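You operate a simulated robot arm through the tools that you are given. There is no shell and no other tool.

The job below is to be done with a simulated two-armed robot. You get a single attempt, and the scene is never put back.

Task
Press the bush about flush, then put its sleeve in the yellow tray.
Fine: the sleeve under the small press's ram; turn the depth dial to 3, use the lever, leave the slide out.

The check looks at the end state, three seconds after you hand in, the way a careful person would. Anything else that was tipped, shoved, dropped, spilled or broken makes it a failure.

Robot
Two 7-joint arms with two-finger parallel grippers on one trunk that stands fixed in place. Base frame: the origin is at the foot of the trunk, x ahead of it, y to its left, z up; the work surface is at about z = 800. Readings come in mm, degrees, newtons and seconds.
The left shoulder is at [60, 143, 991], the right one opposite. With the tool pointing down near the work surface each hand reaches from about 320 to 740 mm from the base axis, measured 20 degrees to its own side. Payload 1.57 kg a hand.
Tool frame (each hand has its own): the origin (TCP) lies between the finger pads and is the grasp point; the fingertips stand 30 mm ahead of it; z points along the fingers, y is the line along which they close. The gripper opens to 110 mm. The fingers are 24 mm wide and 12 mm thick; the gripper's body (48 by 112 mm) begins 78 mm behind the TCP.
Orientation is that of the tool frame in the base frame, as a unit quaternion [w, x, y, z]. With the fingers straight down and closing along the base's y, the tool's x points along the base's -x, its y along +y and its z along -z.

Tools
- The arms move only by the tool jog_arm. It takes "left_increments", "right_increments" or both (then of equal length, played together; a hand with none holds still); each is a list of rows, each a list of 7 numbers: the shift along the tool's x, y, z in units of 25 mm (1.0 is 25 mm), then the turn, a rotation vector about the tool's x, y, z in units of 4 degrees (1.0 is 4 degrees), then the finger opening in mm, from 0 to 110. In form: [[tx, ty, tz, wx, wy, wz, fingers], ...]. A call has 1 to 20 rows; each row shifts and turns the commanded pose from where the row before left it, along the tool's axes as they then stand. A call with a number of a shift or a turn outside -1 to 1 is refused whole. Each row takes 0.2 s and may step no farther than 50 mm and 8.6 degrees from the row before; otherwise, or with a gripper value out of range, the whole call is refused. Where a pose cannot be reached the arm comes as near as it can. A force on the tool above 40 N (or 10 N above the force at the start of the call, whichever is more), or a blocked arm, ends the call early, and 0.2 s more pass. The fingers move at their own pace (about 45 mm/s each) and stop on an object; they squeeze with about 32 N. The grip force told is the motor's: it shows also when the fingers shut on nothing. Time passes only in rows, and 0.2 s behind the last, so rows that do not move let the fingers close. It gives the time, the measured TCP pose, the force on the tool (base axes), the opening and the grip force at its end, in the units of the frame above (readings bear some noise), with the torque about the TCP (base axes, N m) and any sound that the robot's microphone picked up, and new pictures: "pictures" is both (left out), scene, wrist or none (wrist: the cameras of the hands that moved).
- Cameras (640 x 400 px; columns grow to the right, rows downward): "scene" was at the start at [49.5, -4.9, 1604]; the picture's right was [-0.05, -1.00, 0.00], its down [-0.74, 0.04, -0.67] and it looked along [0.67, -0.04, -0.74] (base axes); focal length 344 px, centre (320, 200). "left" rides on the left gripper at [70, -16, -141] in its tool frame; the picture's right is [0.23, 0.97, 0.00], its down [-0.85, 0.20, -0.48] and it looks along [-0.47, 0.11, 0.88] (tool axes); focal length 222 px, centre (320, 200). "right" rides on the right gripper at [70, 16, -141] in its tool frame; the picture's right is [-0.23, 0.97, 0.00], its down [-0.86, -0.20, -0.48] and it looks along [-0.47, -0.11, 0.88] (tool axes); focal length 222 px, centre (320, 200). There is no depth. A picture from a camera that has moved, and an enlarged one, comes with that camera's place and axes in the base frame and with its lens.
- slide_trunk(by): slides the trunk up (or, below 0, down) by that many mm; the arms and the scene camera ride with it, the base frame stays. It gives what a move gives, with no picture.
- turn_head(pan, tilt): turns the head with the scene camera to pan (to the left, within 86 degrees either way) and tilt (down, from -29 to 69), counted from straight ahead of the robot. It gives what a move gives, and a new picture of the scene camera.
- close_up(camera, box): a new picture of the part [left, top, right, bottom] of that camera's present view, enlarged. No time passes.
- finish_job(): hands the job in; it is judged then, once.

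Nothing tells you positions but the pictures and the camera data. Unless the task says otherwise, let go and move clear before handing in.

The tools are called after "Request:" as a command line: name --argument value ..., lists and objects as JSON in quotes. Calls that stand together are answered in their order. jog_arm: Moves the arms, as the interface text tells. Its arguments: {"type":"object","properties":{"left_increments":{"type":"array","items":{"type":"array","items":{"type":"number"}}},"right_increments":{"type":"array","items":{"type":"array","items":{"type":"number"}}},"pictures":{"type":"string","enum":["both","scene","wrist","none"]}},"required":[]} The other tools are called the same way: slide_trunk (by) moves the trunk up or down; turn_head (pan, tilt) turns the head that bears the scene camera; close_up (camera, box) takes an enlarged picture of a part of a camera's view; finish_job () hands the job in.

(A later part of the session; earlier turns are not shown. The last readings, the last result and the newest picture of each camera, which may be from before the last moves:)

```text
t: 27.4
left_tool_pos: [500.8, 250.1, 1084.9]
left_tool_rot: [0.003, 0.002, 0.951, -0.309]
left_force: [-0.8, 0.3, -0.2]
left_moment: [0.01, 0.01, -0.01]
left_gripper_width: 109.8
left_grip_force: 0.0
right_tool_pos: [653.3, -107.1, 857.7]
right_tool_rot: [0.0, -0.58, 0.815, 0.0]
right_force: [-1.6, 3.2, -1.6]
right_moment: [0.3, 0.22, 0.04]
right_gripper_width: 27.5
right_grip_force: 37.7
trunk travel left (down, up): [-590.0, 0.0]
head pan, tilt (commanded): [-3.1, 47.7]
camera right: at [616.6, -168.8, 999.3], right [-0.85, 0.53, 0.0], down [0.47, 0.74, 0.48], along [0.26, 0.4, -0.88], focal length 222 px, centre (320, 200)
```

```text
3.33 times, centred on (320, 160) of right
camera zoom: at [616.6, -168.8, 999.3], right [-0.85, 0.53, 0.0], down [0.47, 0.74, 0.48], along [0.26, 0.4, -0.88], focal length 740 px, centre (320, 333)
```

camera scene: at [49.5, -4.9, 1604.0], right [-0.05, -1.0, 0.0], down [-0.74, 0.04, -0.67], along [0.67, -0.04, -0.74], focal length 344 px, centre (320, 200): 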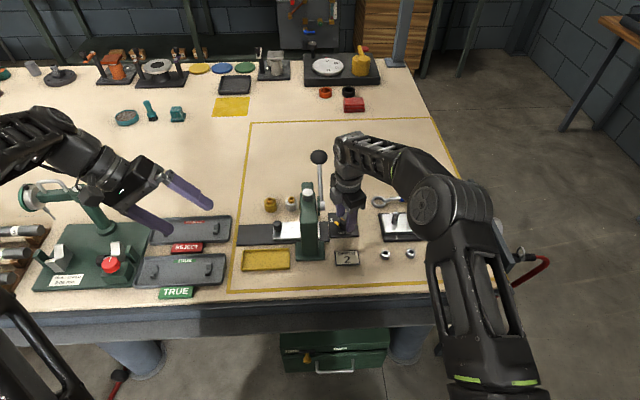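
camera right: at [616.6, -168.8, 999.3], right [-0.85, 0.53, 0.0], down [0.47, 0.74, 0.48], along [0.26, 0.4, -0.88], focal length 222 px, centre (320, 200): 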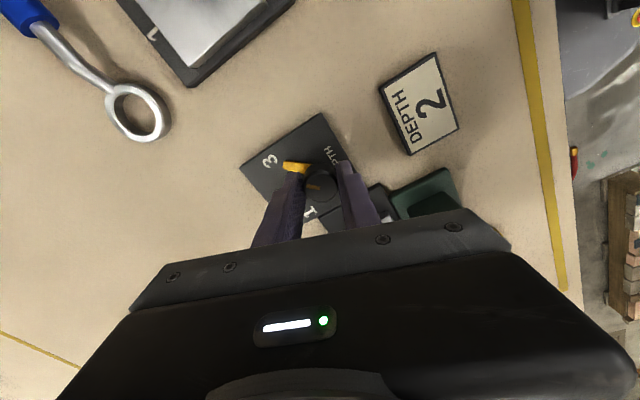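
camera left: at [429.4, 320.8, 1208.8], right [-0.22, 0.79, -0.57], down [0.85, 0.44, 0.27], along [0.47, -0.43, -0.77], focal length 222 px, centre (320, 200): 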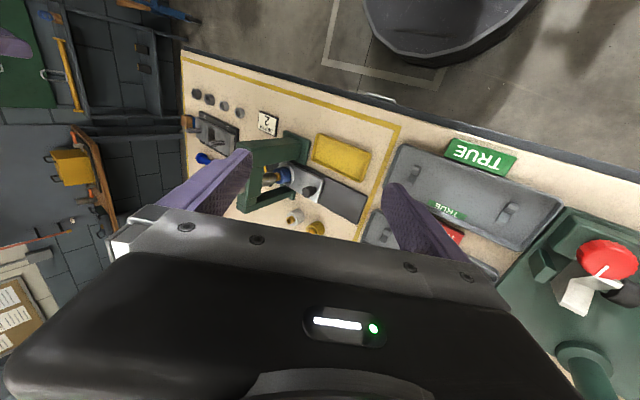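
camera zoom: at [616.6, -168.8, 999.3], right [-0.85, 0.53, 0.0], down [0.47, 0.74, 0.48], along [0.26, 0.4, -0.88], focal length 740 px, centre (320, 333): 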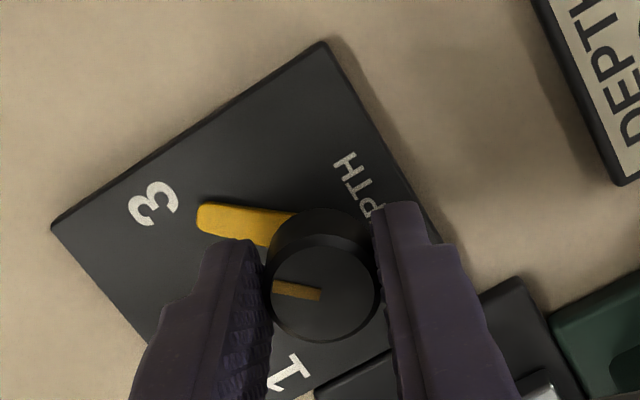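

The pointer is at about 3. I'll release, lift straight up and check its alignment.

Request:
jog_arm --right_increments '[[0, 0, 0, 0, 0, 0, 46], [0, 0, 0, 0, 0, 0, 46], [0, 0, 0, 0, 0, 0, 46], [0, 0, -1, 0, 0, 0, 46], [0, 0, -1, 0, 0, 0, 46], [0, 0, -1, 0, 0, 0, 46], [0, 0, -1, 0, 0, 0, 46], [0, 0, 0, 0, 0, 0, 46]]'

Request:
close_up --camera "right" --box '[240, 100, 400, 220]'

Request:
close_up --camera "scene" --box '[310, 195, 380, 245]'

```text
t: 29.2
left_tool_pos: [500.0, 250.1, 1085.1]
left_tool_rot: [0.002, 0.001, 0.951, -0.31]
left_force: [-0.1, 0.0, -0.8]
left_moment: [-0.02, 0.0, 0.01]
left_gripper_width: 110.0
left_grip_force: 0.1
right_tool_pos: [654.1, -107.0, 958.4]
right_tool_rot: [0.001, -0.58, 0.814, 0.0]
right_force: [1.2, 0.0, 0.4]
right_moment: [-0.01, -0.01, 0.0]
right_gripper_width: 46.1
right_grip_force: 0.1
trunk travel left (down, up): [-590.0, 0.0]
head pan, tilt (commanded): [-3.1, 47.7]
camera scene: at [49.8, -4.8, 1603.9], right [-0.05, -1.0, 0.0], down [-0.74, 0.04, -0.67], along [0.67, -0.04, -0.74], focal length 344 px, centre (320, 200)
camera right: at [616.5, -169.6, 1099.7], right [-0.85, 0.53, 0.0], down [0.47, 0.74, 0.48], along [0.26, 0.41, -0.88], focal length 222 px, centre (320, 200)
```

scene: 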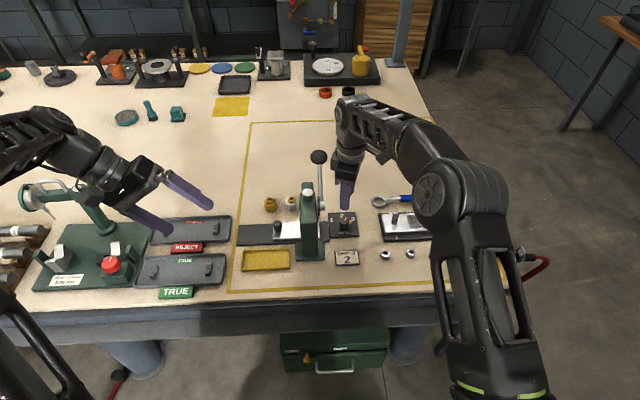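
right: 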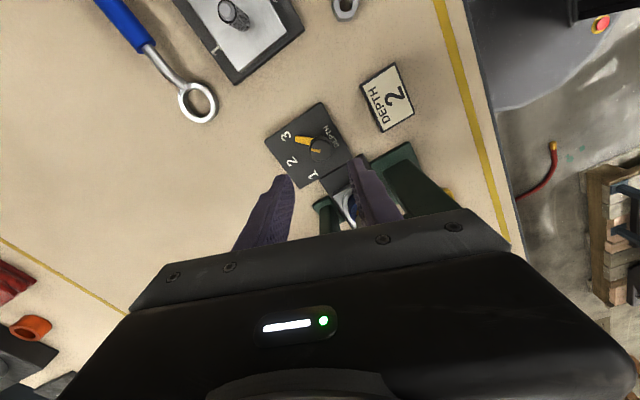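

```text
3.33 times, centred on (320, 160) of right
camera zoom: at [616.5, -169.6, 1099.7], right [-0.85, 0.53, 0.0], down [0.47, 0.74, 0.48], along [0.26, 0.41, -0.88], focal length 740 px, centre (320, 333)
```

zoom: 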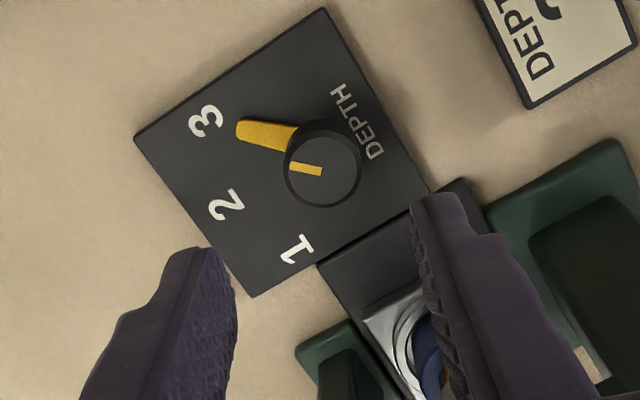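

```text
8.00 times, centred on (345, 220) of scene
camera zoom: at [49.8, -4.8, 1603.9], right [-0.05, -1.0, 0.0], down [-0.74, 0.04, -0.67], along [0.67, -0.04, -0.74], focal length 2750 px, centre (120, 40)
```

zoom: 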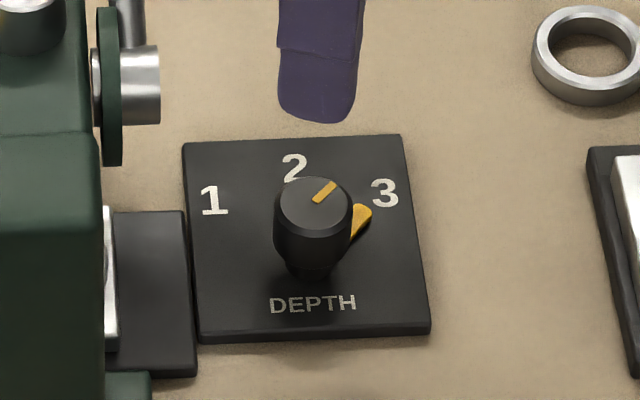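

The pointer sits on 3 (about −43°, matching the digit). Next is the lever: since the pinion hub is on the robot side of the ram, I expect pushing the lever down to drive the ram. I'll raise the right hand, close the fingers and move above the rod.

Request:
jog_arm --right_increments '[[0, 0, -1, 0, 0, 0, 46], [0, 0, -1, 0, 0, 0, 46], [0, 0, -1, 0, 0, 0, 30], [0, 0, -1, 0, 0, 0, 0], [0, 0, -1, 0, 0, 0, 0], [0, 0, -1, 0, 0, 0, 0], [0, 0, 0, 0, 0, -1, 0], [0, 0, 0, 0, 0, -1, 0], [0, 0, 0, 0, 0, -1, 0], [0, 0, 0, 0, 0, -1, 0], [0, 0, 0, 0, 0, -0.75, 0]]'

Request:
close_up --camera "right" --box '[200, 80, 440, 240]'

```text
t: 31.6
left_tool_pos: [499.6, 249.6, 1085.8]
left_tool_rot: [0.003, 0.001, 0.951, -0.308]
left_force: [-0.2, -0.8, 0.1]
left_moment: [0.0, -0.02, -0.02]
left_gripper_width: 110.0
left_grip_force: 0.0
right_tool_pos: [653.0, -107.7, 1042.4]
right_tool_rot: [0.001, -0.707, 0.708, -0.001]
right_force: [-0.8, 0.0, 0.7]
right_moment: [0.01, -0.03, -0.03]
right_gripper_width: 0.2
right_grip_force: 21.5
right hand out of reach, approached as far as the arm can: row 4, 5, 6
trunk travel left (down, up): [-590.0, 0.0]
head pan, tilt (commanded): [-3.1, 47.7]
camera scene: at [49.6, -4.8, 1604.0], right [-0.05, -1.0, 0.0], down [-0.74, 0.04, -0.67], along [0.67, -0.04, -0.74], focal length 344 px, centre (320, 200)
camera right: at [637.7, -178.8, 1183.3], right [-0.97, 0.23, 0.0], down [0.2, 0.86, 0.48], along [0.11, 0.47, -0.88], focal length 222 px, centre (320, 200)
```

scene: 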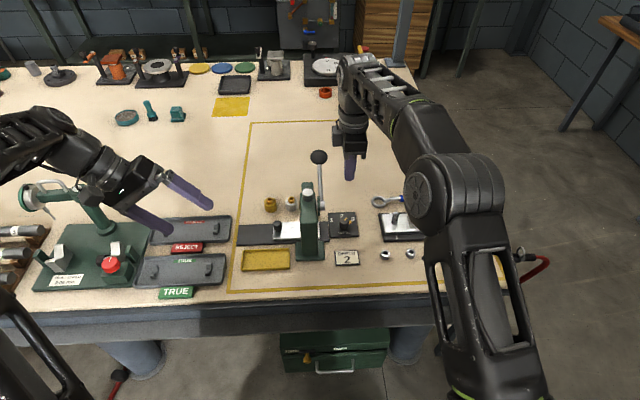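
right: 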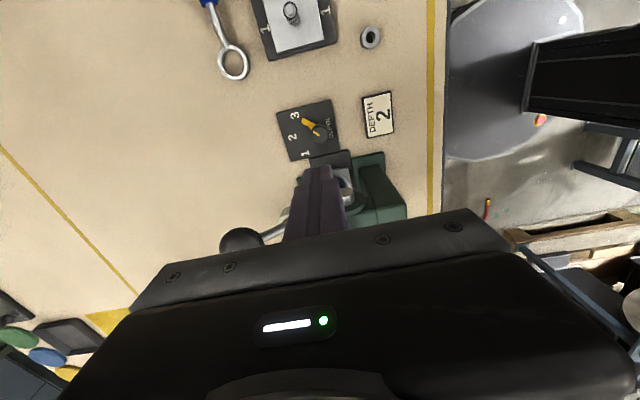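

```text
2.50 times, centred on (320, 160) of right
camera zoom: at [637.7, -178.8, 1183.3], right [-0.97, 0.23, 0.0], down [0.2, 0.86, 0.48], along [0.11, 0.47, -0.88], focal length 555 px, centre (320, 300)
```

zoom: 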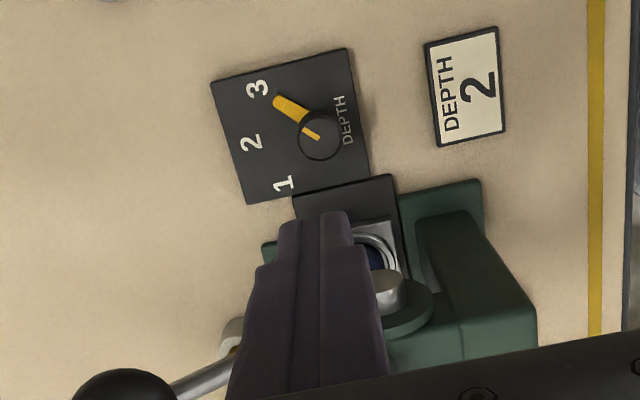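

The upright tool runs out of reach at this height, so I'll tilt the hand forward about 24° and check the pose before going to the lever.

Request:
jog_arm --right_increments '[[0, 0, 0, 1, 0, 0, 0], [0, 0, 0, 1, 0, 0, 0], [0, 0, 0, 1, 0, 0, 0], [0, 0, 0, 1, 0, 0, 0], [0, 0, 0, 1, 0, 0, 0], [0, 0, 0, 1, 0, 0, 0]]' --pictures "none"

```text
t: 33.0
left_tool_pos: [500.1, 250.0, 1084.7]
left_tool_rot: [0.003, 0.001, 0.951, -0.309]
left_force: [0.4, -0.4, 0.5]
left_moment: [0.01, -0.01, -0.01]
left_gripper_width: 110.0
left_grip_force: 0.0
right_tool_pos: [654.2, -107.5, 1042.0]
right_tool_rot: [-0.148, 0.692, -0.691, 0.148]
right_force: [-0.1, -0.5, -0.3]
right_moment: [-0.01, -0.01, -0.02]
right_gripper_width: 0.0
right_grip_force: 21.3
trunk travel left (down, up): [-590.0, 0.0]
head pan, tilt (commanded): [-3.1, 47.7]
```

The hand is at (654, −107, 1042), tilted 24°. I'll bring the closed fingertips just above the lever rod at x ≈ 706.

Request:
jog_arm --right_increments '[[-0.793, -0.42, 0.36, 0, 0, 0, 0], [-0.793, -0.42, 0.36, 0, 0, 0, 0], [-0.793, -0.42, 0.36, 0, 0, 0, 0], [0, 0, 0, 0, 0, 0, 0]]'

Request:
close_up --camera "right" --box '[200, 80, 440, 240]'

Request:
close_up --camera "scene" --box '[270, 120, 390, 220]'

Request:
close_up --camera "left" --box '[170, 80, 370, 240]'

```text
t: 34.0
left_tool_pos: [500.5, 250.0, 1085.2]
left_tool_rot: [0.003, 0.001, 0.951, -0.308]
left_force: [-0.3, 0.4, -0.4]
left_moment: [0.02, -0.01, 0.01]
left_gripper_width: 109.8
left_grip_force: 0.1
right_tool_pos: [692.7, -49.4, 1030.8]
right_tool_rot: [0.147, -0.69, 0.693, -0.147]
right_force: [-0.1, -1.0, 0.6]
right_moment: [0.01, -0.05, -0.02]
right_gripper_width: 0.1
right_grip_force: 21.0
trunk travel left (down, up): [-590.0, 0.0]
head pan, tilt (commanded): [-3.1, 47.7]
camera scene: at [49.1, -5.3, 1604.0], right [-0.05, -1.0, 0.0], down [-0.74, 0.04, -0.67], along [0.67, -0.04, -0.74], focal length 344 px, centre (320, 200)
camera right: at [621.7, -119.5, 1152.7], right [-0.89, 0.23, -0.4], down [-0.01, 0.85, 0.52], along [0.46, 0.47, -0.76], focal length 222 px, centre (320, 200)
```

scene: 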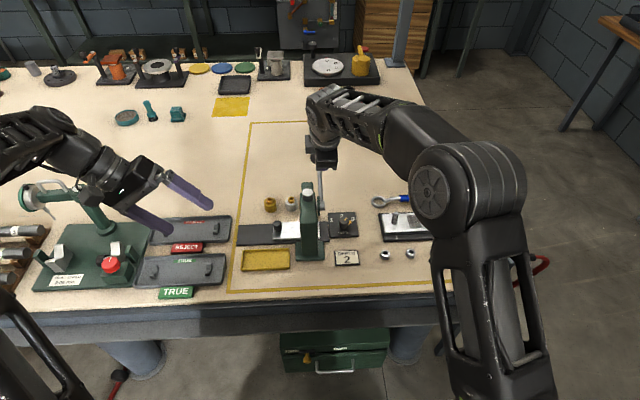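
right: 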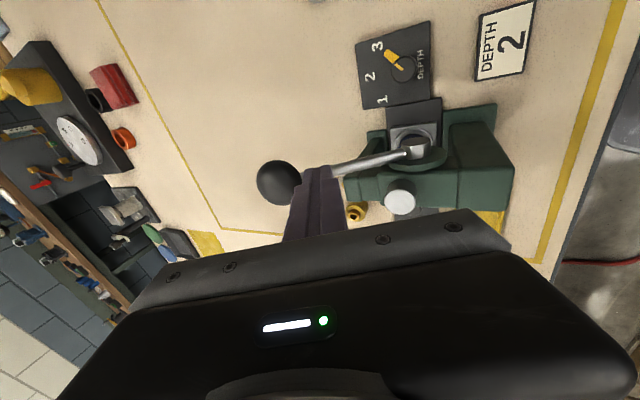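

```text
2.50 times, centred on (320, 160) of right
camera zoom: at [621.7, -119.5, 1152.7], right [-0.89, 0.23, -0.4], down [-0.01, 0.85, 0.52], along [0.46, 0.47, -0.76], focal length 555 px, centre (320, 300)
```

zoom: 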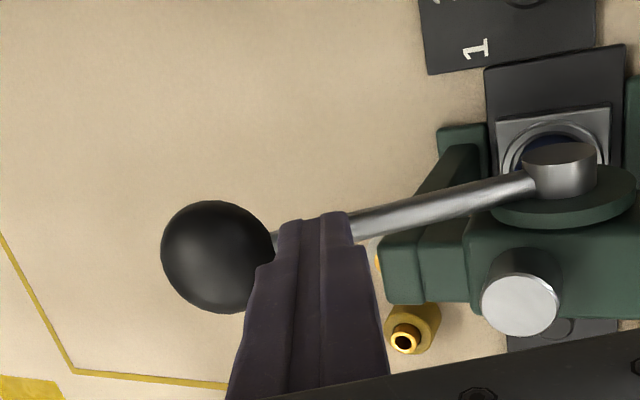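

```text
4.00 times, centred on (330, 170) of scene
camera zoom: at [49.1, -5.3, 1604.0], right [-0.05, -1.0, 0.0], down [-0.74, 0.04, -0.67], along [0.67, -0.04, -0.74], focal length 1375 px, centre (280, 320)
```

zoom: 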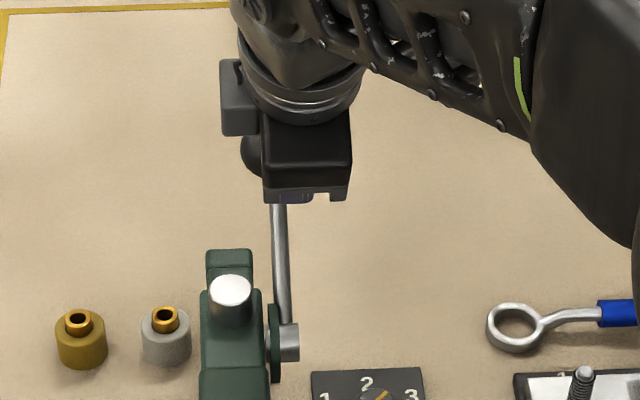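

```text
2.50 times, centred on (270, 160) of left
camera zoom: at [428.8, 320.3, 1209.4], right [-0.22, 0.79, -0.57], down [0.85, 0.44, 0.27], along [0.47, -0.43, -0.77], focal length 555 px, centre (445, 300)
```

zoom: 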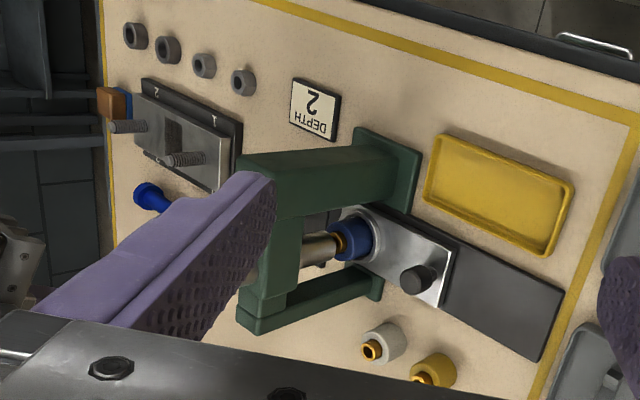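

The fingertips are about 20 mm above the rod, just short of the ball. I'll ease straight down in small steps and watch the force.

Request:
jog_arm --right_increments '[[0, 0.082, 0.183, 0, 0, 0, 0], [0, 0.082, 0.183, 0, 0, 0, 0], [0, 0.082, 0.183, 0, 0, 0, 0], [0, 0.082, 0.183, 0, 0, 0, 0], [0, 0.082, 0.183, 0, 0, 0, 0], [0, 0, 0, 0, 0, 0, 0]]' --pictures "wrist"

Request:
close_up --camera "right" --box '[200, 80, 440, 240]'

```text
t: 35.4
left_tool_pos: [500.1, 250.8, 1085.1]
left_tool_rot: [0.003, 0.001, 0.951, -0.309]
left_force: [-0.7, -1.0, -1.0]
left_moment: [-0.02, -0.01, 0.01]
left_gripper_width: 110.5
left_grip_force: 0.1
right_tool_pos: [693.8, -48.2, 1003.9]
right_tool_rot: [0.147, -0.691, 0.692, -0.148]
right_force: [0.2, 0.3, 0.3]
right_moment: [-0.01, 0.01, 0.01]
right_gripper_width: 0.0
right_grip_force: 21.2
trunk travel left (down, up): [-590.0, 0.0]
head pan, tilt (commanded): [-3.1, 47.7]
camera right: at [621.5, -119.4, 1127.0], right [-0.89, 0.23, -0.4], down [-0.01, 0.86, 0.52], along [0.46, 0.47, -0.76], focal length 222 px, centre (320, 200)
```

right: 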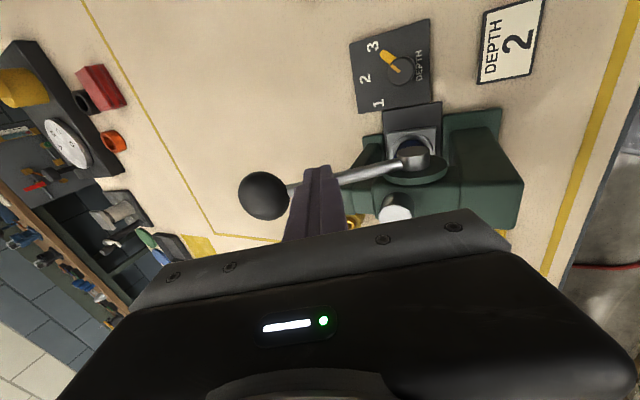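

```text
2.50 times, centred on (320, 160) of right
camera zoom: at [621.5, -119.4, 1127.0], right [-0.89, 0.23, -0.4], down [-0.01, 0.86, 0.52], along [0.46, 0.47, -0.76], focal length 555 px, centre (320, 300)
```

zoom: 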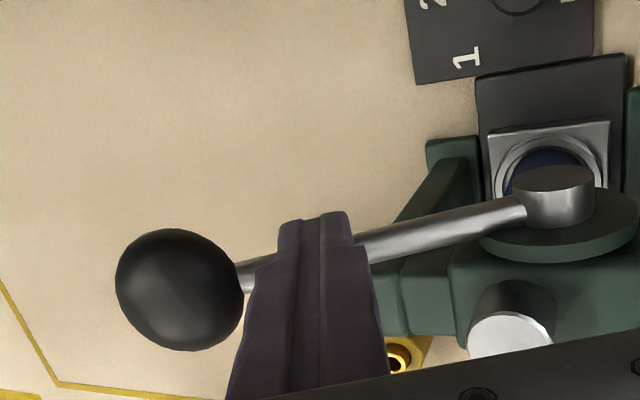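

No contact yet; the rod top should be within a few millimetres of the tips. I'll continue down in small steps.

Request:
jog_arm --right_increments '[[0, 0.082, 0.183, 0, 0, 0, 0], [0, 0.082, 0.183, 0, 0, 0, 0], [0, 0.041, 0.092, 0, 0, 0, 0], [0, 0, 0, 0, 0, 0, 0]]' --pictures "wrist"

Request:
close_up --camera "right" --box '[200, 80, 440, 240]'

```text
t: 36.4
left_tool_pos: [500.8, 249.5, 1084.6]
left_tool_rot: [0.003, 0.001, 0.951, -0.309]
left_force: [0.7, -0.5, 0.0]
left_moment: [0.02, 0.01, -0.03]
left_gripper_width: 110.1
left_grip_force: 0.0
right_tool_pos: [693.3, -48.1, 992.1]
right_tool_rot: [0.147, -0.691, 0.692, -0.148]
right_force: [1.8, 0.0, 5.6]
right_moment: [0.03, -0.1, -0.01]
right_gripper_width: 0.0
right_grip_force: 21.4
trunk travel left (down, up): [-590.0, 0.0]
head pan, tilt (commanded): [-3.1, 47.7]
camera right: at [621.3, -119.6, 1114.2], right [-0.89, 0.23, -0.4], down [-0.01, 0.86, 0.52], along [0.46, 0.47, -0.76], focal length 222 px, centre (320, 200)
```

right: 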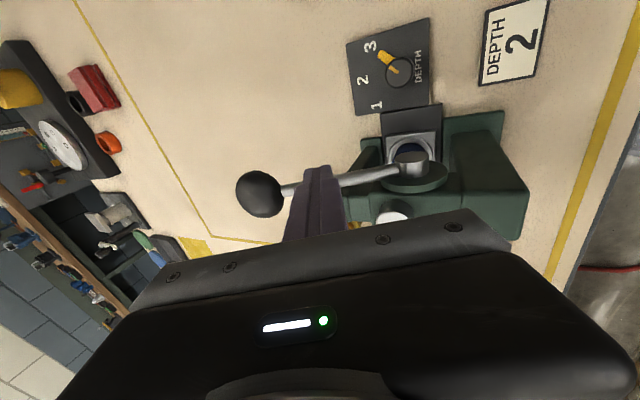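

```text
2.50 times, centred on (320, 160) of right
camera zoom: at [621.3, -119.6, 1114.2], right [-0.89, 0.23, -0.4], down [-0.01, 0.86, 0.52], along [0.46, 0.47, -0.76], focal length 555 px, centre (320, 300)
```

zoom: 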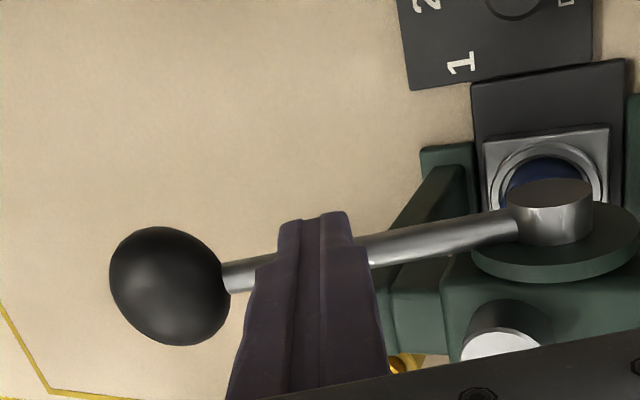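

The lever is moving down with about 6 N, so the direction is right. I'll keep pushing down in steps.

Request:
jog_arm --right_increments '[[0, 0.082, 0.183, 0, 0, 0, 0], [0, 0.082, 0.183, 0, 0, 0, 0], [0, 0.082, 0.183, 0, 0, 0, 0], [0, 0.082, 0.183, 0, 0, 0, 0], [0, 0, 0, 0, 0, 0, 0]]' --pictures "wrist"

Request:
close_up --camera "right" --box '[200, 80, 440, 240]'

Request:
close_up --camera "left" --box '[250, 140, 330, 210]'

```text
t: 37.6
left_tool_pos: [500.1, 249.8, 1084.7]
left_tool_rot: [0.003, 0.001, 0.951, -0.309]
left_force: [-0.3, -1.0, -0.7]
left_moment: [0.0, -0.02, 0.01]
left_gripper_width: 109.7
left_grip_force: 0.0
right_tool_pos: [694.1, -48.3, 973.2]
right_tool_rot: [0.148, -0.691, 0.692, -0.149]
right_force: [7.4, -0.8, 10.1]
right_moment: [0.12, -0.29, -0.07]
right_gripper_width: 0.0
right_grip_force: 21.0
trunk travel left (down, up): [-590.0, 0.0]
head pan, tilt (commanded): [-3.1, 47.7]
camera right: at [621.5, -119.4, 1095.0], right [-0.89, 0.23, -0.4], down [-0.01, 0.85, 0.52], along [0.46, 0.47, -0.76], focal length 222 px, centre (320, 200)
```

right: 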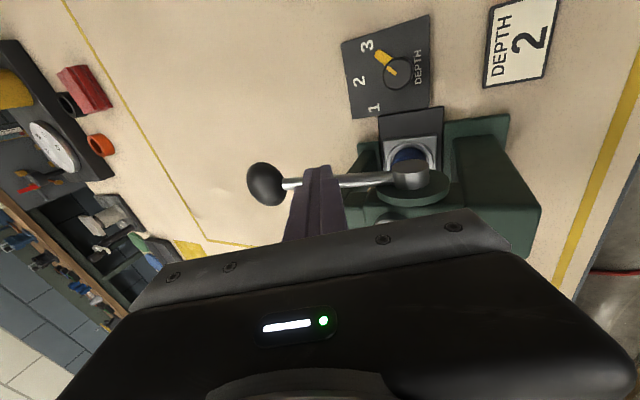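

```text
2.50 times, centred on (320, 160) of right
camera zoom: at [621.5, -119.4, 1095.0], right [-0.89, 0.23, -0.4], down [-0.01, 0.85, 0.52], along [0.46, 0.47, -0.76], focal length 555 px, centre (320, 300)
```

zoom: 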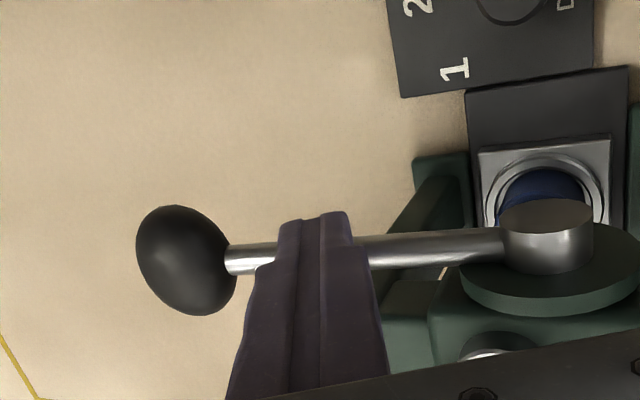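

```text
5.71 times, centred on (290, 175) of left
camera zoom: at [429.0, 320.7, 1209.2], right [-0.22, 0.79, -0.57], down [0.85, 0.44, 0.27], along [0.47, -0.43, -0.77], focal length 1269 px, centre (491, 343)
```

zoom: 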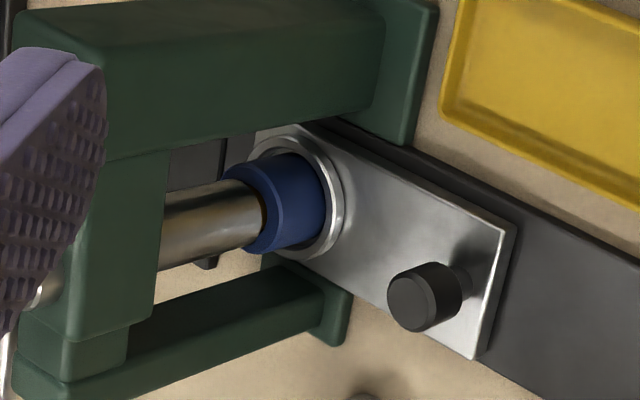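

The ram has already pushed the bush most of the way into the blue sleeve. I'll continue to the depth stop.

Request:
jog_arm --right_increments '[[0, 0.082, 0.183, 0, 0, 0, 0], [0, 0.082, 0.183, 0, 0, 0, 0], [0, 0.082, 0.183, 0, 0, 0, 0], [0, 0, 0, 0, 0, 0, 0]]' --pictures "wrist"

Request:
close_up --camera "right" --box '[200, 80, 440, 240]'

Request:
close_up --camera "left" --box '[250, 140, 330, 210]'

```text
t: 38.6
left_tool_pos: [499.4, 249.8, 1086.7]
left_tool_rot: [0.003, 0.0, 0.951, -0.309]
left_force: [-0.2, 0.2, 0.0]
left_moment: [-0.01, -0.02, 0.03]
left_gripper_width: 110.1
left_grip_force: 0.2
right_tool_pos: [695.1, -48.9, 961.1]
right_tool_rot: [0.151, -0.691, 0.691, -0.15]
right_force: [10.1, -0.9, 26.6]
right_moment: [0.17, -0.38, -0.18]
right_gripper_width: 0.0
right_grip_force: 20.9
trunk travel left (down, up): [-590.0, 0.0]
head pan, tilt (commanded): [-3.1, 47.7]
camera right: at [620.9, -119.5, 1082.4], right [-0.89, 0.23, -0.4], down [-0.02, 0.85, 0.52], along [0.46, 0.47, -0.75], focal length 222 px, centre (320, 200)
```

right: 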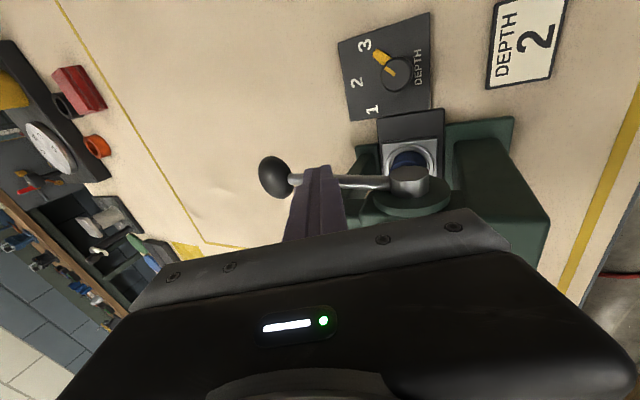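

```text
2.50 times, centred on (320, 160) of right
camera zoom: at [620.9, -119.5, 1082.4], right [-0.89, 0.23, -0.4], down [-0.02, 0.85, 0.52], along [0.46, 0.47, -0.75], focal length 555 px, centre (320, 300)
```

zoom: 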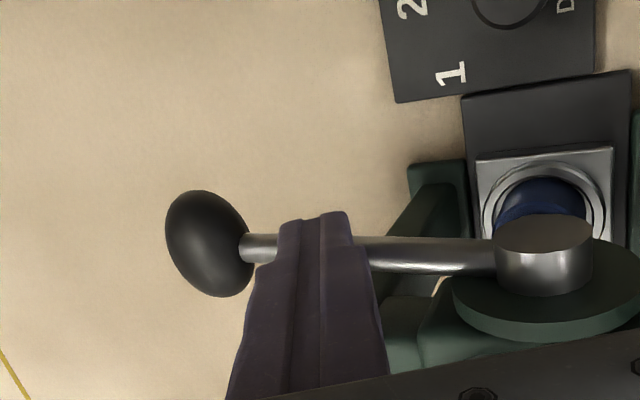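

```text
5.71 times, centred on (290, 175) of left
camera zoom: at [427.9, 320.7, 1209.8], right [-0.22, 0.79, -0.57], down [0.85, 0.44, 0.28], along [0.47, -0.43, -0.77], focal length 1269 px, centre (491, 343)
```

zoom: 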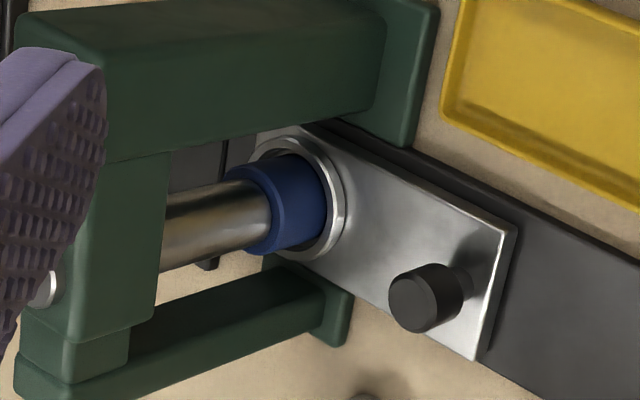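

The force is rising to about 27 N and the ram face looks to be at the sleeve top. I'll give one slightly firmer push to confirm it's the hard stop.

Request:
jog_arm --right_increments '[[0, 0.05, 0.11, 0, 0, 0, 0], [0, 0.033, 0.073, 0, 0, 0, 0], [0, 0, 0, 0, 0, 0, 0]]' --pictures "wrist"

Request:
close_up --camera "left" --box '[250, 140, 330, 210]'

Request:
close_up --camera "right" --box '[340, 100, 500, 220]'

```text
t: 39.2
left_tool_pos: [497.9, 248.3, 1084.9]
left_tool_rot: [0.004, 0.001, 0.951, -0.308]
left_force: [-0.6, -0.7, 0.5]
left_moment: [0.01, 0.0, 0.02]
left_gripper_width: 109.9
left_grip_force: 0.1
right_tool_pos: [694.7, -48.2, 962.1]
right_tool_rot: [0.154, -0.688, 0.692, -0.151]
right_force: [-8.9, -2.3, 15.3]
right_moment: [0.04, 0.24, 0.1]
right_gripper_width: 0.0
right_grip_force: 20.8
trunk travel left (down, up): [-590.0, 0.0]
head pan, tilt (commanded): [-3.1, 47.7]
stopped in row 3 (right hand): the force on the tool passed its limit at 40 N (the readings are from after the stop); the commanded pose is now the measured one
camera right: at [620.7, -119.5, 1082.0], right [-0.88, 0.23, -0.41], down [-0.02, 0.85, 0.52], along [0.47, 0.47, -0.75], focal length 222 px, centre (320, 200)
```

right: 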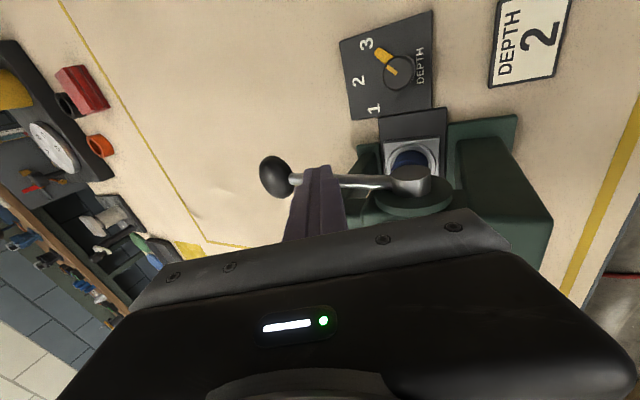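

```text
5.71 times, centred on (290, 175) of left
camera zoom: at [426.6, 320.3, 1209.6], right [-0.22, 0.79, -0.57], down [0.85, 0.44, 0.28], along [0.47, -0.43, -0.77], focal length 1269 px, centre (491, 343)
```

zoom: 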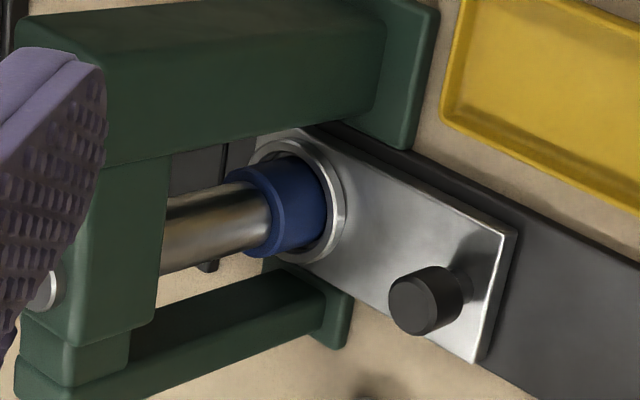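

```text
3.33 times, centred on (420, 160) of right
camera zoom: at [620.7, -119.5, 1082.0], right [-0.88, 0.23, -0.41], down [-0.02, 0.85, 0.52], along [0.47, 0.47, -0.75], focal length 740 px, centre (-13, 333)
```

zoom: 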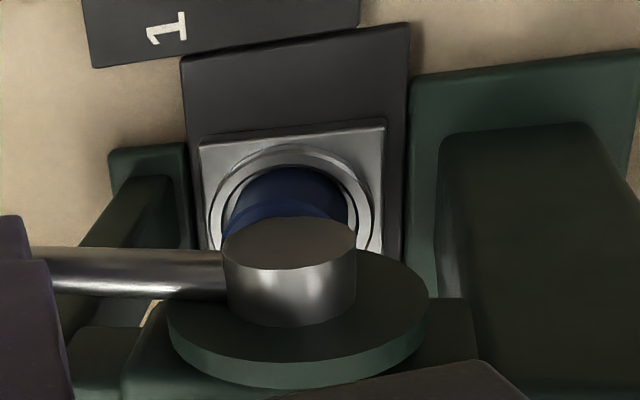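

The hard stop was reached (over 40 N with no further travel). I'll lift the hand and see whether the lever and ram return on their own.

Request:
jog_arm --right_increments '[[0, -0.2, -0.46, 0, 0, 0, 0], [0, -0.409, -0.913, 0, 0, 0, 0], [0, -0.409, -0.913, 0, 0, 0, 0], [0, 0, 0, 0, 0, 0, 0], [0, 0, 0, 0, 0, 0, 0]]'

Request:
close_up --camera "left" --box '[250, 140, 330, 210]'

Request:
close_up --camera "right" --box '[200, 80, 440, 240]'

```text
t: 40.4
left_tool_pos: [499.3, 248.5, 1085.3]
left_tool_rot: [0.002, 0.001, 0.951, -0.309]
left_force: [0.0, 0.0, -0.2]
left_moment: [-0.01, 0.0, 0.02]
left_gripper_width: 110.0
left_grip_force: 0.0
right_tool_pos: [695.7, -49.3, 1021.1]
right_tool_rot: [0.152, -0.689, 0.693, -0.15]
right_force: [0.5, 0.3, -0.6]
right_moment: [-0.02, -0.01, -0.01]
right_gripper_width: 0.0
right_grip_force: 21.5
trunk travel left (down, up): [-590.0, 0.0]
head pan, tilt (commanded): [-3.1, 47.7]
camera scene: at [49.6, -4.9, 1604.0], right [-0.05, -1.0, 0.0], down [-0.74, 0.04, -0.67], along [0.67, -0.04, -0.74], focal length 344 px, centre (320, 200)
camera right: at [622.0, -119.5, 1142.0], right [-0.88, 0.23, -0.41], down [-0.02, 0.85, 0.52], along [0.47, 0.47, -0.75], focal length 222 px, centre (320, 200)
```

scene: 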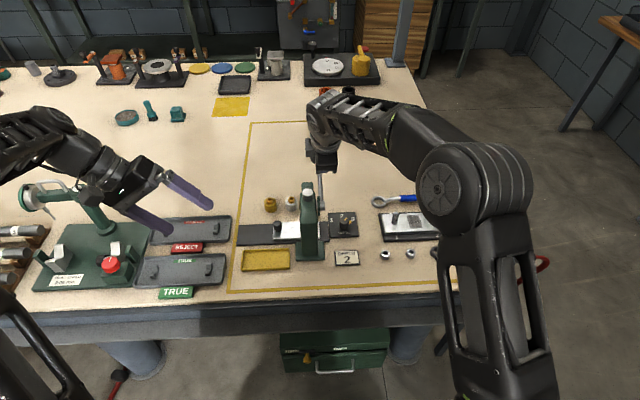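
right: 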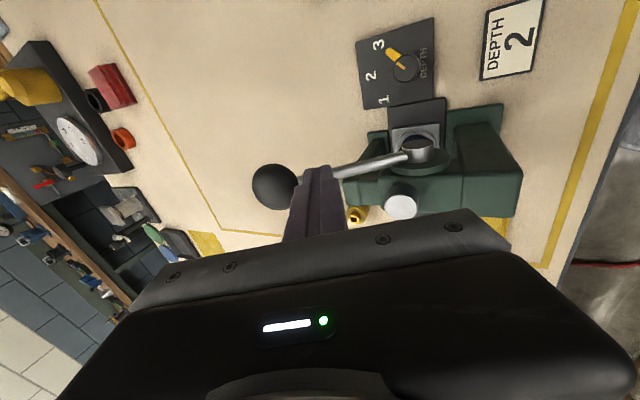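

```text
5.71 times, centred on (290, 175) of left
camera zoom: at [429.1, 320.7, 1209.2], right [-0.22, 0.79, -0.57], down [0.85, 0.44, 0.27], along [0.47, -0.43, -0.77], focal length 1269 px, centre (491, 343)
```

zoom: 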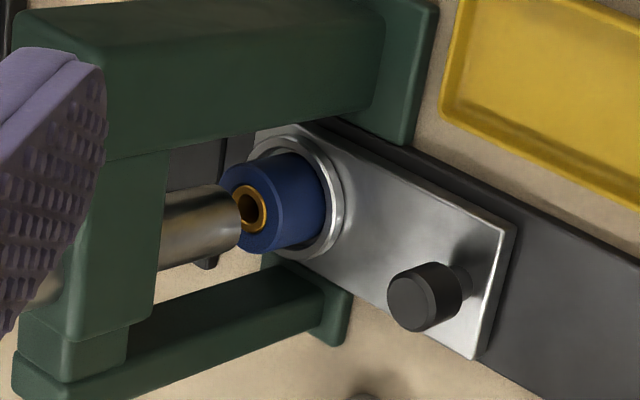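

```text
2.50 times, centred on (320, 160) of right
camera zoom: at [622.0, -119.5, 1142.0], right [-0.88, 0.23, -0.41], down [-0.02, 0.85, 0.52], along [0.47, 0.47, -0.75], focal length 555 px, centre (320, 300)
```

zoom: 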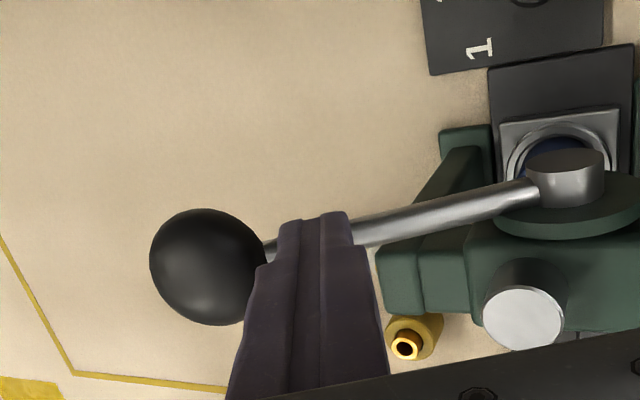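

The lever sprang back, the ram is up, and the brass bush now looks flush in the blue sleeve. Next I'll retract the right hand to the right and straighten the left hand to pull the slide out by its knob (about (652, 79.5), top z ≈ 849).

Request:
jog_arm --left_increments '[[0, 0, 0, -1, 0, 0, 110], [0, 0, 0, -1, 0, 0, 110], [0, 0, 0, -1, 0, 0, 110], [0, 0, 0, -1, 0, 0, 80], [0, 0, 0, -1, 0, 0, 60], [0, 0, 0, -1, 0, 0, 50], [0, 0, 0, -1, 0, 0, 50], [0, 0, 0, -1, 0, 0, 50], [0, 0, 0, -1, 0, 0, 50]]' --right_increments '[[1, 0, 0, 0, 0, 0, 0], [1, 0, 0, 0, 0, 0, 0], [1, 0, 0, 0, 0, 0, 0], [1, 0, 0, 0, 0, 0, 0], [1, 0, 0, 0, 0, 0, 0], [1, 0, 0, 0, 0, 0, 0], [1, 0.5, 0, 0, 0, 0, 0], [1, 0.5, 0, 0, 0, 0, 0], [0, 0.5, 0, 0, 0, 0, 0]]'

Request:
close_up --camera "left" --box '[100, 60, 340, 220]'

Request:
close_up --camera "scene" --box '[220, 170, 340, 280]'

```text
t: 42.4
left_tool_pos: [500.0, 249.6, 1085.0]
left_tool_rot: [0.002, 0.0, 1.0, 0.001]
left_force: [-0.3, -0.3, 0.1]
left_moment: [0.03, 0.01, -0.01]
left_gripper_width: 50.0
left_grip_force: 0.0
right_tool_pos: [661.3, -248.8, 1003.2]
right_tool_rot: [0.152, -0.69, 0.691, -0.15]
right_force: [0.4, 0.3, -0.4]
right_moment: [-0.03, -0.03, -0.01]
right_gripper_width: 0.0
right_grip_force: 21.1
trunk travel left (down, up): [-590.0, 0.0]
head pan, tilt (commanded): [-3.1, 47.7]
camera scene: at [49.3, -4.9, 1604.0], right [-0.05, -1.0, 0.0], down [-0.74, 0.04, -0.67], along [0.67, -0.04, -0.74], focal length 344 px, centre (320, 200)
camera right: at [587.1, -319.7, 1124.9], right [-0.88, 0.23, -0.41], down [-0.02, 0.85, 0.52], along [0.47, 0.47, -0.75], focal length 222 px, centre (320, 200)
camera left: at [428.9, 234.4, 1226.6], right [-0.23, 0.97, 0.0], down [0.85, 0.2, 0.48], along [0.47, 0.11, -0.88], focal length 222 px, centre (320, 200)
```

scene: 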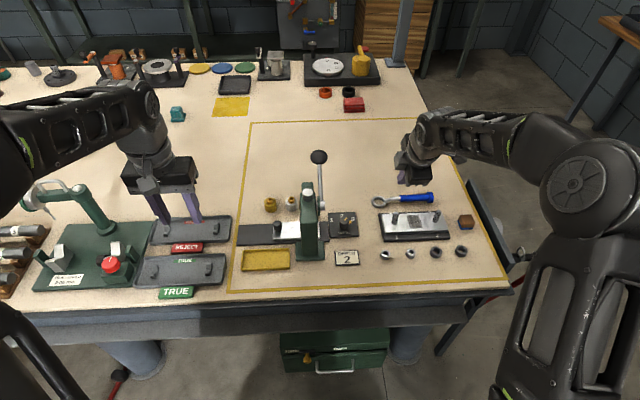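
right: 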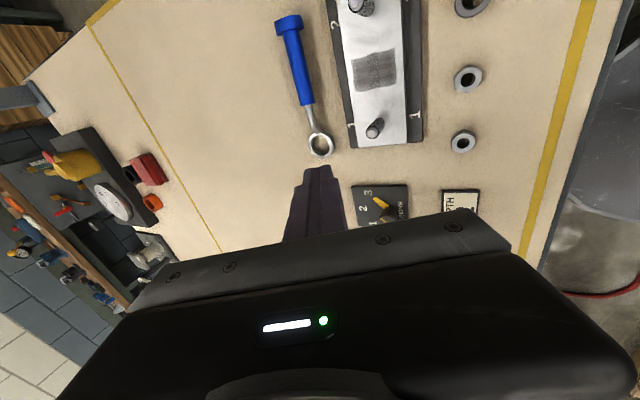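
left: 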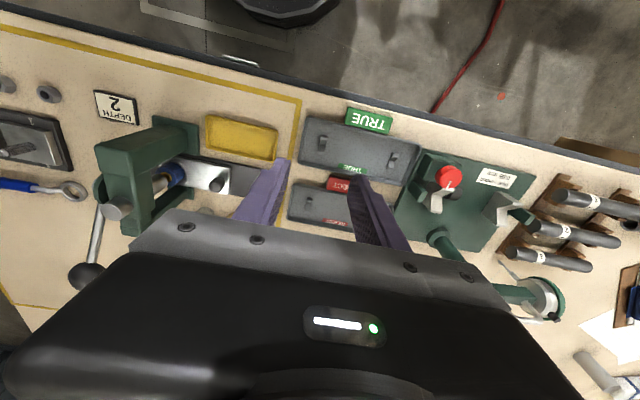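

```text
2.50 times, centred on (220, 140) of left
camera zoom: at [428.9, 234.4, 1226.6], right [-0.23, 0.97, 0.0], down [0.85, 0.2, 0.48], along [0.47, 0.11, -0.88], focal length 555 px, centre (570, 350)
```

zoom: 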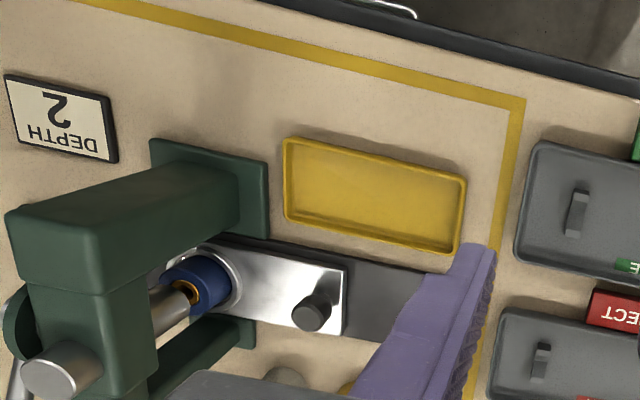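

```text
3.64 times, centred on (280, 225) of scene
camera zoom: at [49.3, -4.9, 1604.0], right [-0.05, -1.0, 0.0], down [-0.74, 0.04, -0.67], along [0.67, -0.04, -0.74], focal length 1250 px, centre (466, 109)
```

zoom: 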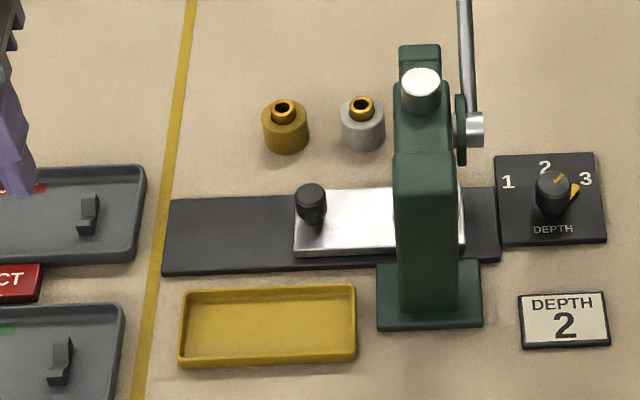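

The knob position estimates from the two cameras differ by about 10 mm, so I'll hover the left hand near it for a closer fix.

Request:
jog_arm --left_increments '[[-0.7, -0.75, 0.55, 0, 0, 0, 50], [-0.7, -0.75, 0.55, 0, 0, 0, 50], [-0.7, -0.75, 0.55, 0, 0, 0, 50], [-0.7, -0.75, 0.55, 0, 0, 0, 50], [-0.7, -0.75, 0.55, 0, 0, 0, 50], [-0.7, -0.75, 0.55, 0, 0, 0, 50], [-0.7, -0.75, 0.55, 0, 0, 0, 50], [-0.7, -0.75, 0.55, 0, 0, 0, 50], [0, 0, 0, 0, 0, 0, 50]]'

Request:
close_up --camera "left" --box '[180, 80, 460, 260]'

Request:
close_up --camera "scene" --box '[230, 160, 350, 270]'

```text
t: 44.4
left_tool_pos: [642.5, 98.2, 974.9]
left_tool_rot: [0.003, -0.001, 1.0, 0.0]
left_force: [0.3, -1.1, 1.2]
left_moment: [-0.01, -0.01, 0.01]
left_gripper_width: 50.0
left_grip_force: 0.1
right_tool_pos: [660.2, -249.7, 1005.1]
right_tool_rot: [0.153, -0.69, 0.691, -0.15]
right_force: [-0.9, 0.0, 0.6]
right_moment: [-0.03, 0.0, 0.02]
right_gripper_width: 0.2
right_grip_force: 21.1
trunk travel left (down, up): [-590.0, 0.0]
head pan, tilt (commanded): [-3.1, 47.7]
camera scene: at [49.1, -4.7, 1604.0], right [-0.05, -1.0, 0.0], down [-0.74, 0.04, -0.67], along [0.67, -0.04, -0.74], focal length 344 px, centre (320, 200)
camera left: at [569.3, 83.6, 1116.6], right [-0.23, 0.97, 0.0], down [0.85, 0.2, 0.48], along [0.47, 0.11, -0.88], focal length 222 px, centre (320, 200)
```

scene: 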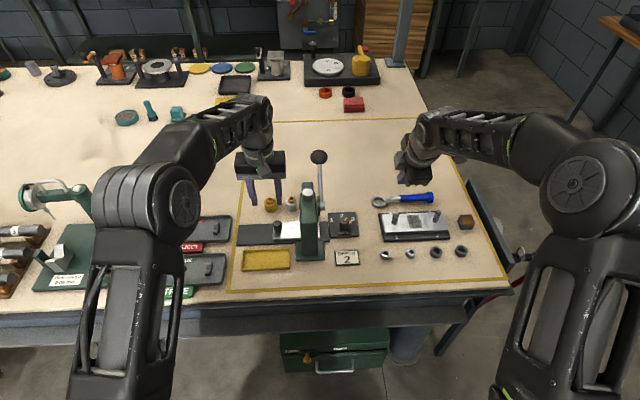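
left: 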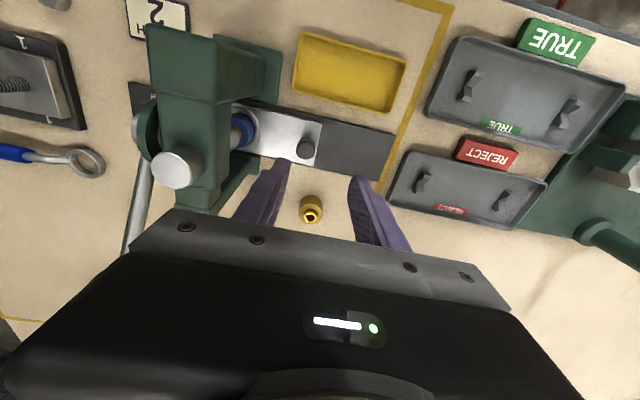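

```text
2.22 times, centred on (320, 170) of left
camera zoom: at [569.3, 83.6, 1116.6], right [-0.23, 0.97, 0.0], down [0.85, 0.2, 0.48], along [0.47, 0.11, -0.88], focal length 494 px, centre (320, 267)
```

zoom: 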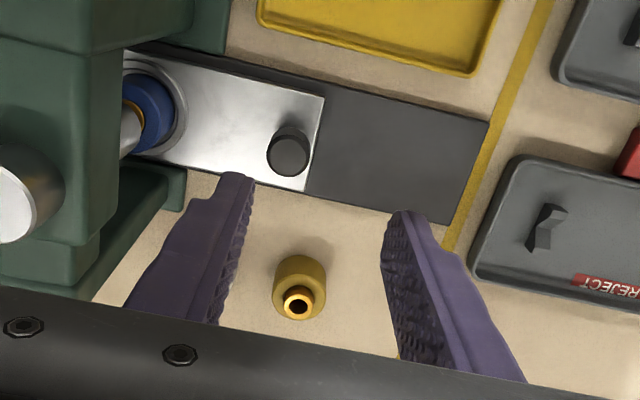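

```text
3.64 times, centred on (290, 215) of scene
camera zoom: at [49.1, -4.7, 1604.0], right [-0.05, -1.0, 0.0], down [-0.74, 0.04, -0.67], along [0.67, -0.04, -0.74], focal length 1250 px, centre (429, 146)
```

zoom: 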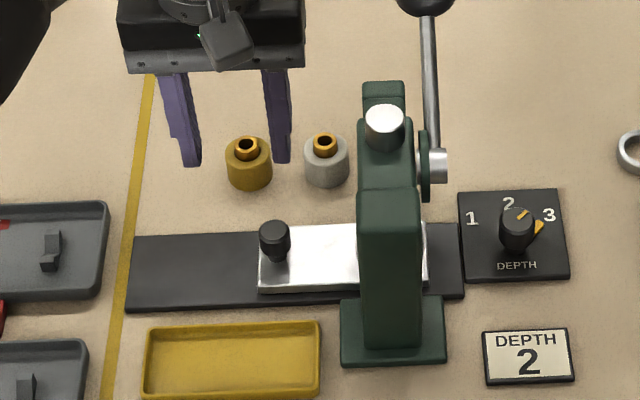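

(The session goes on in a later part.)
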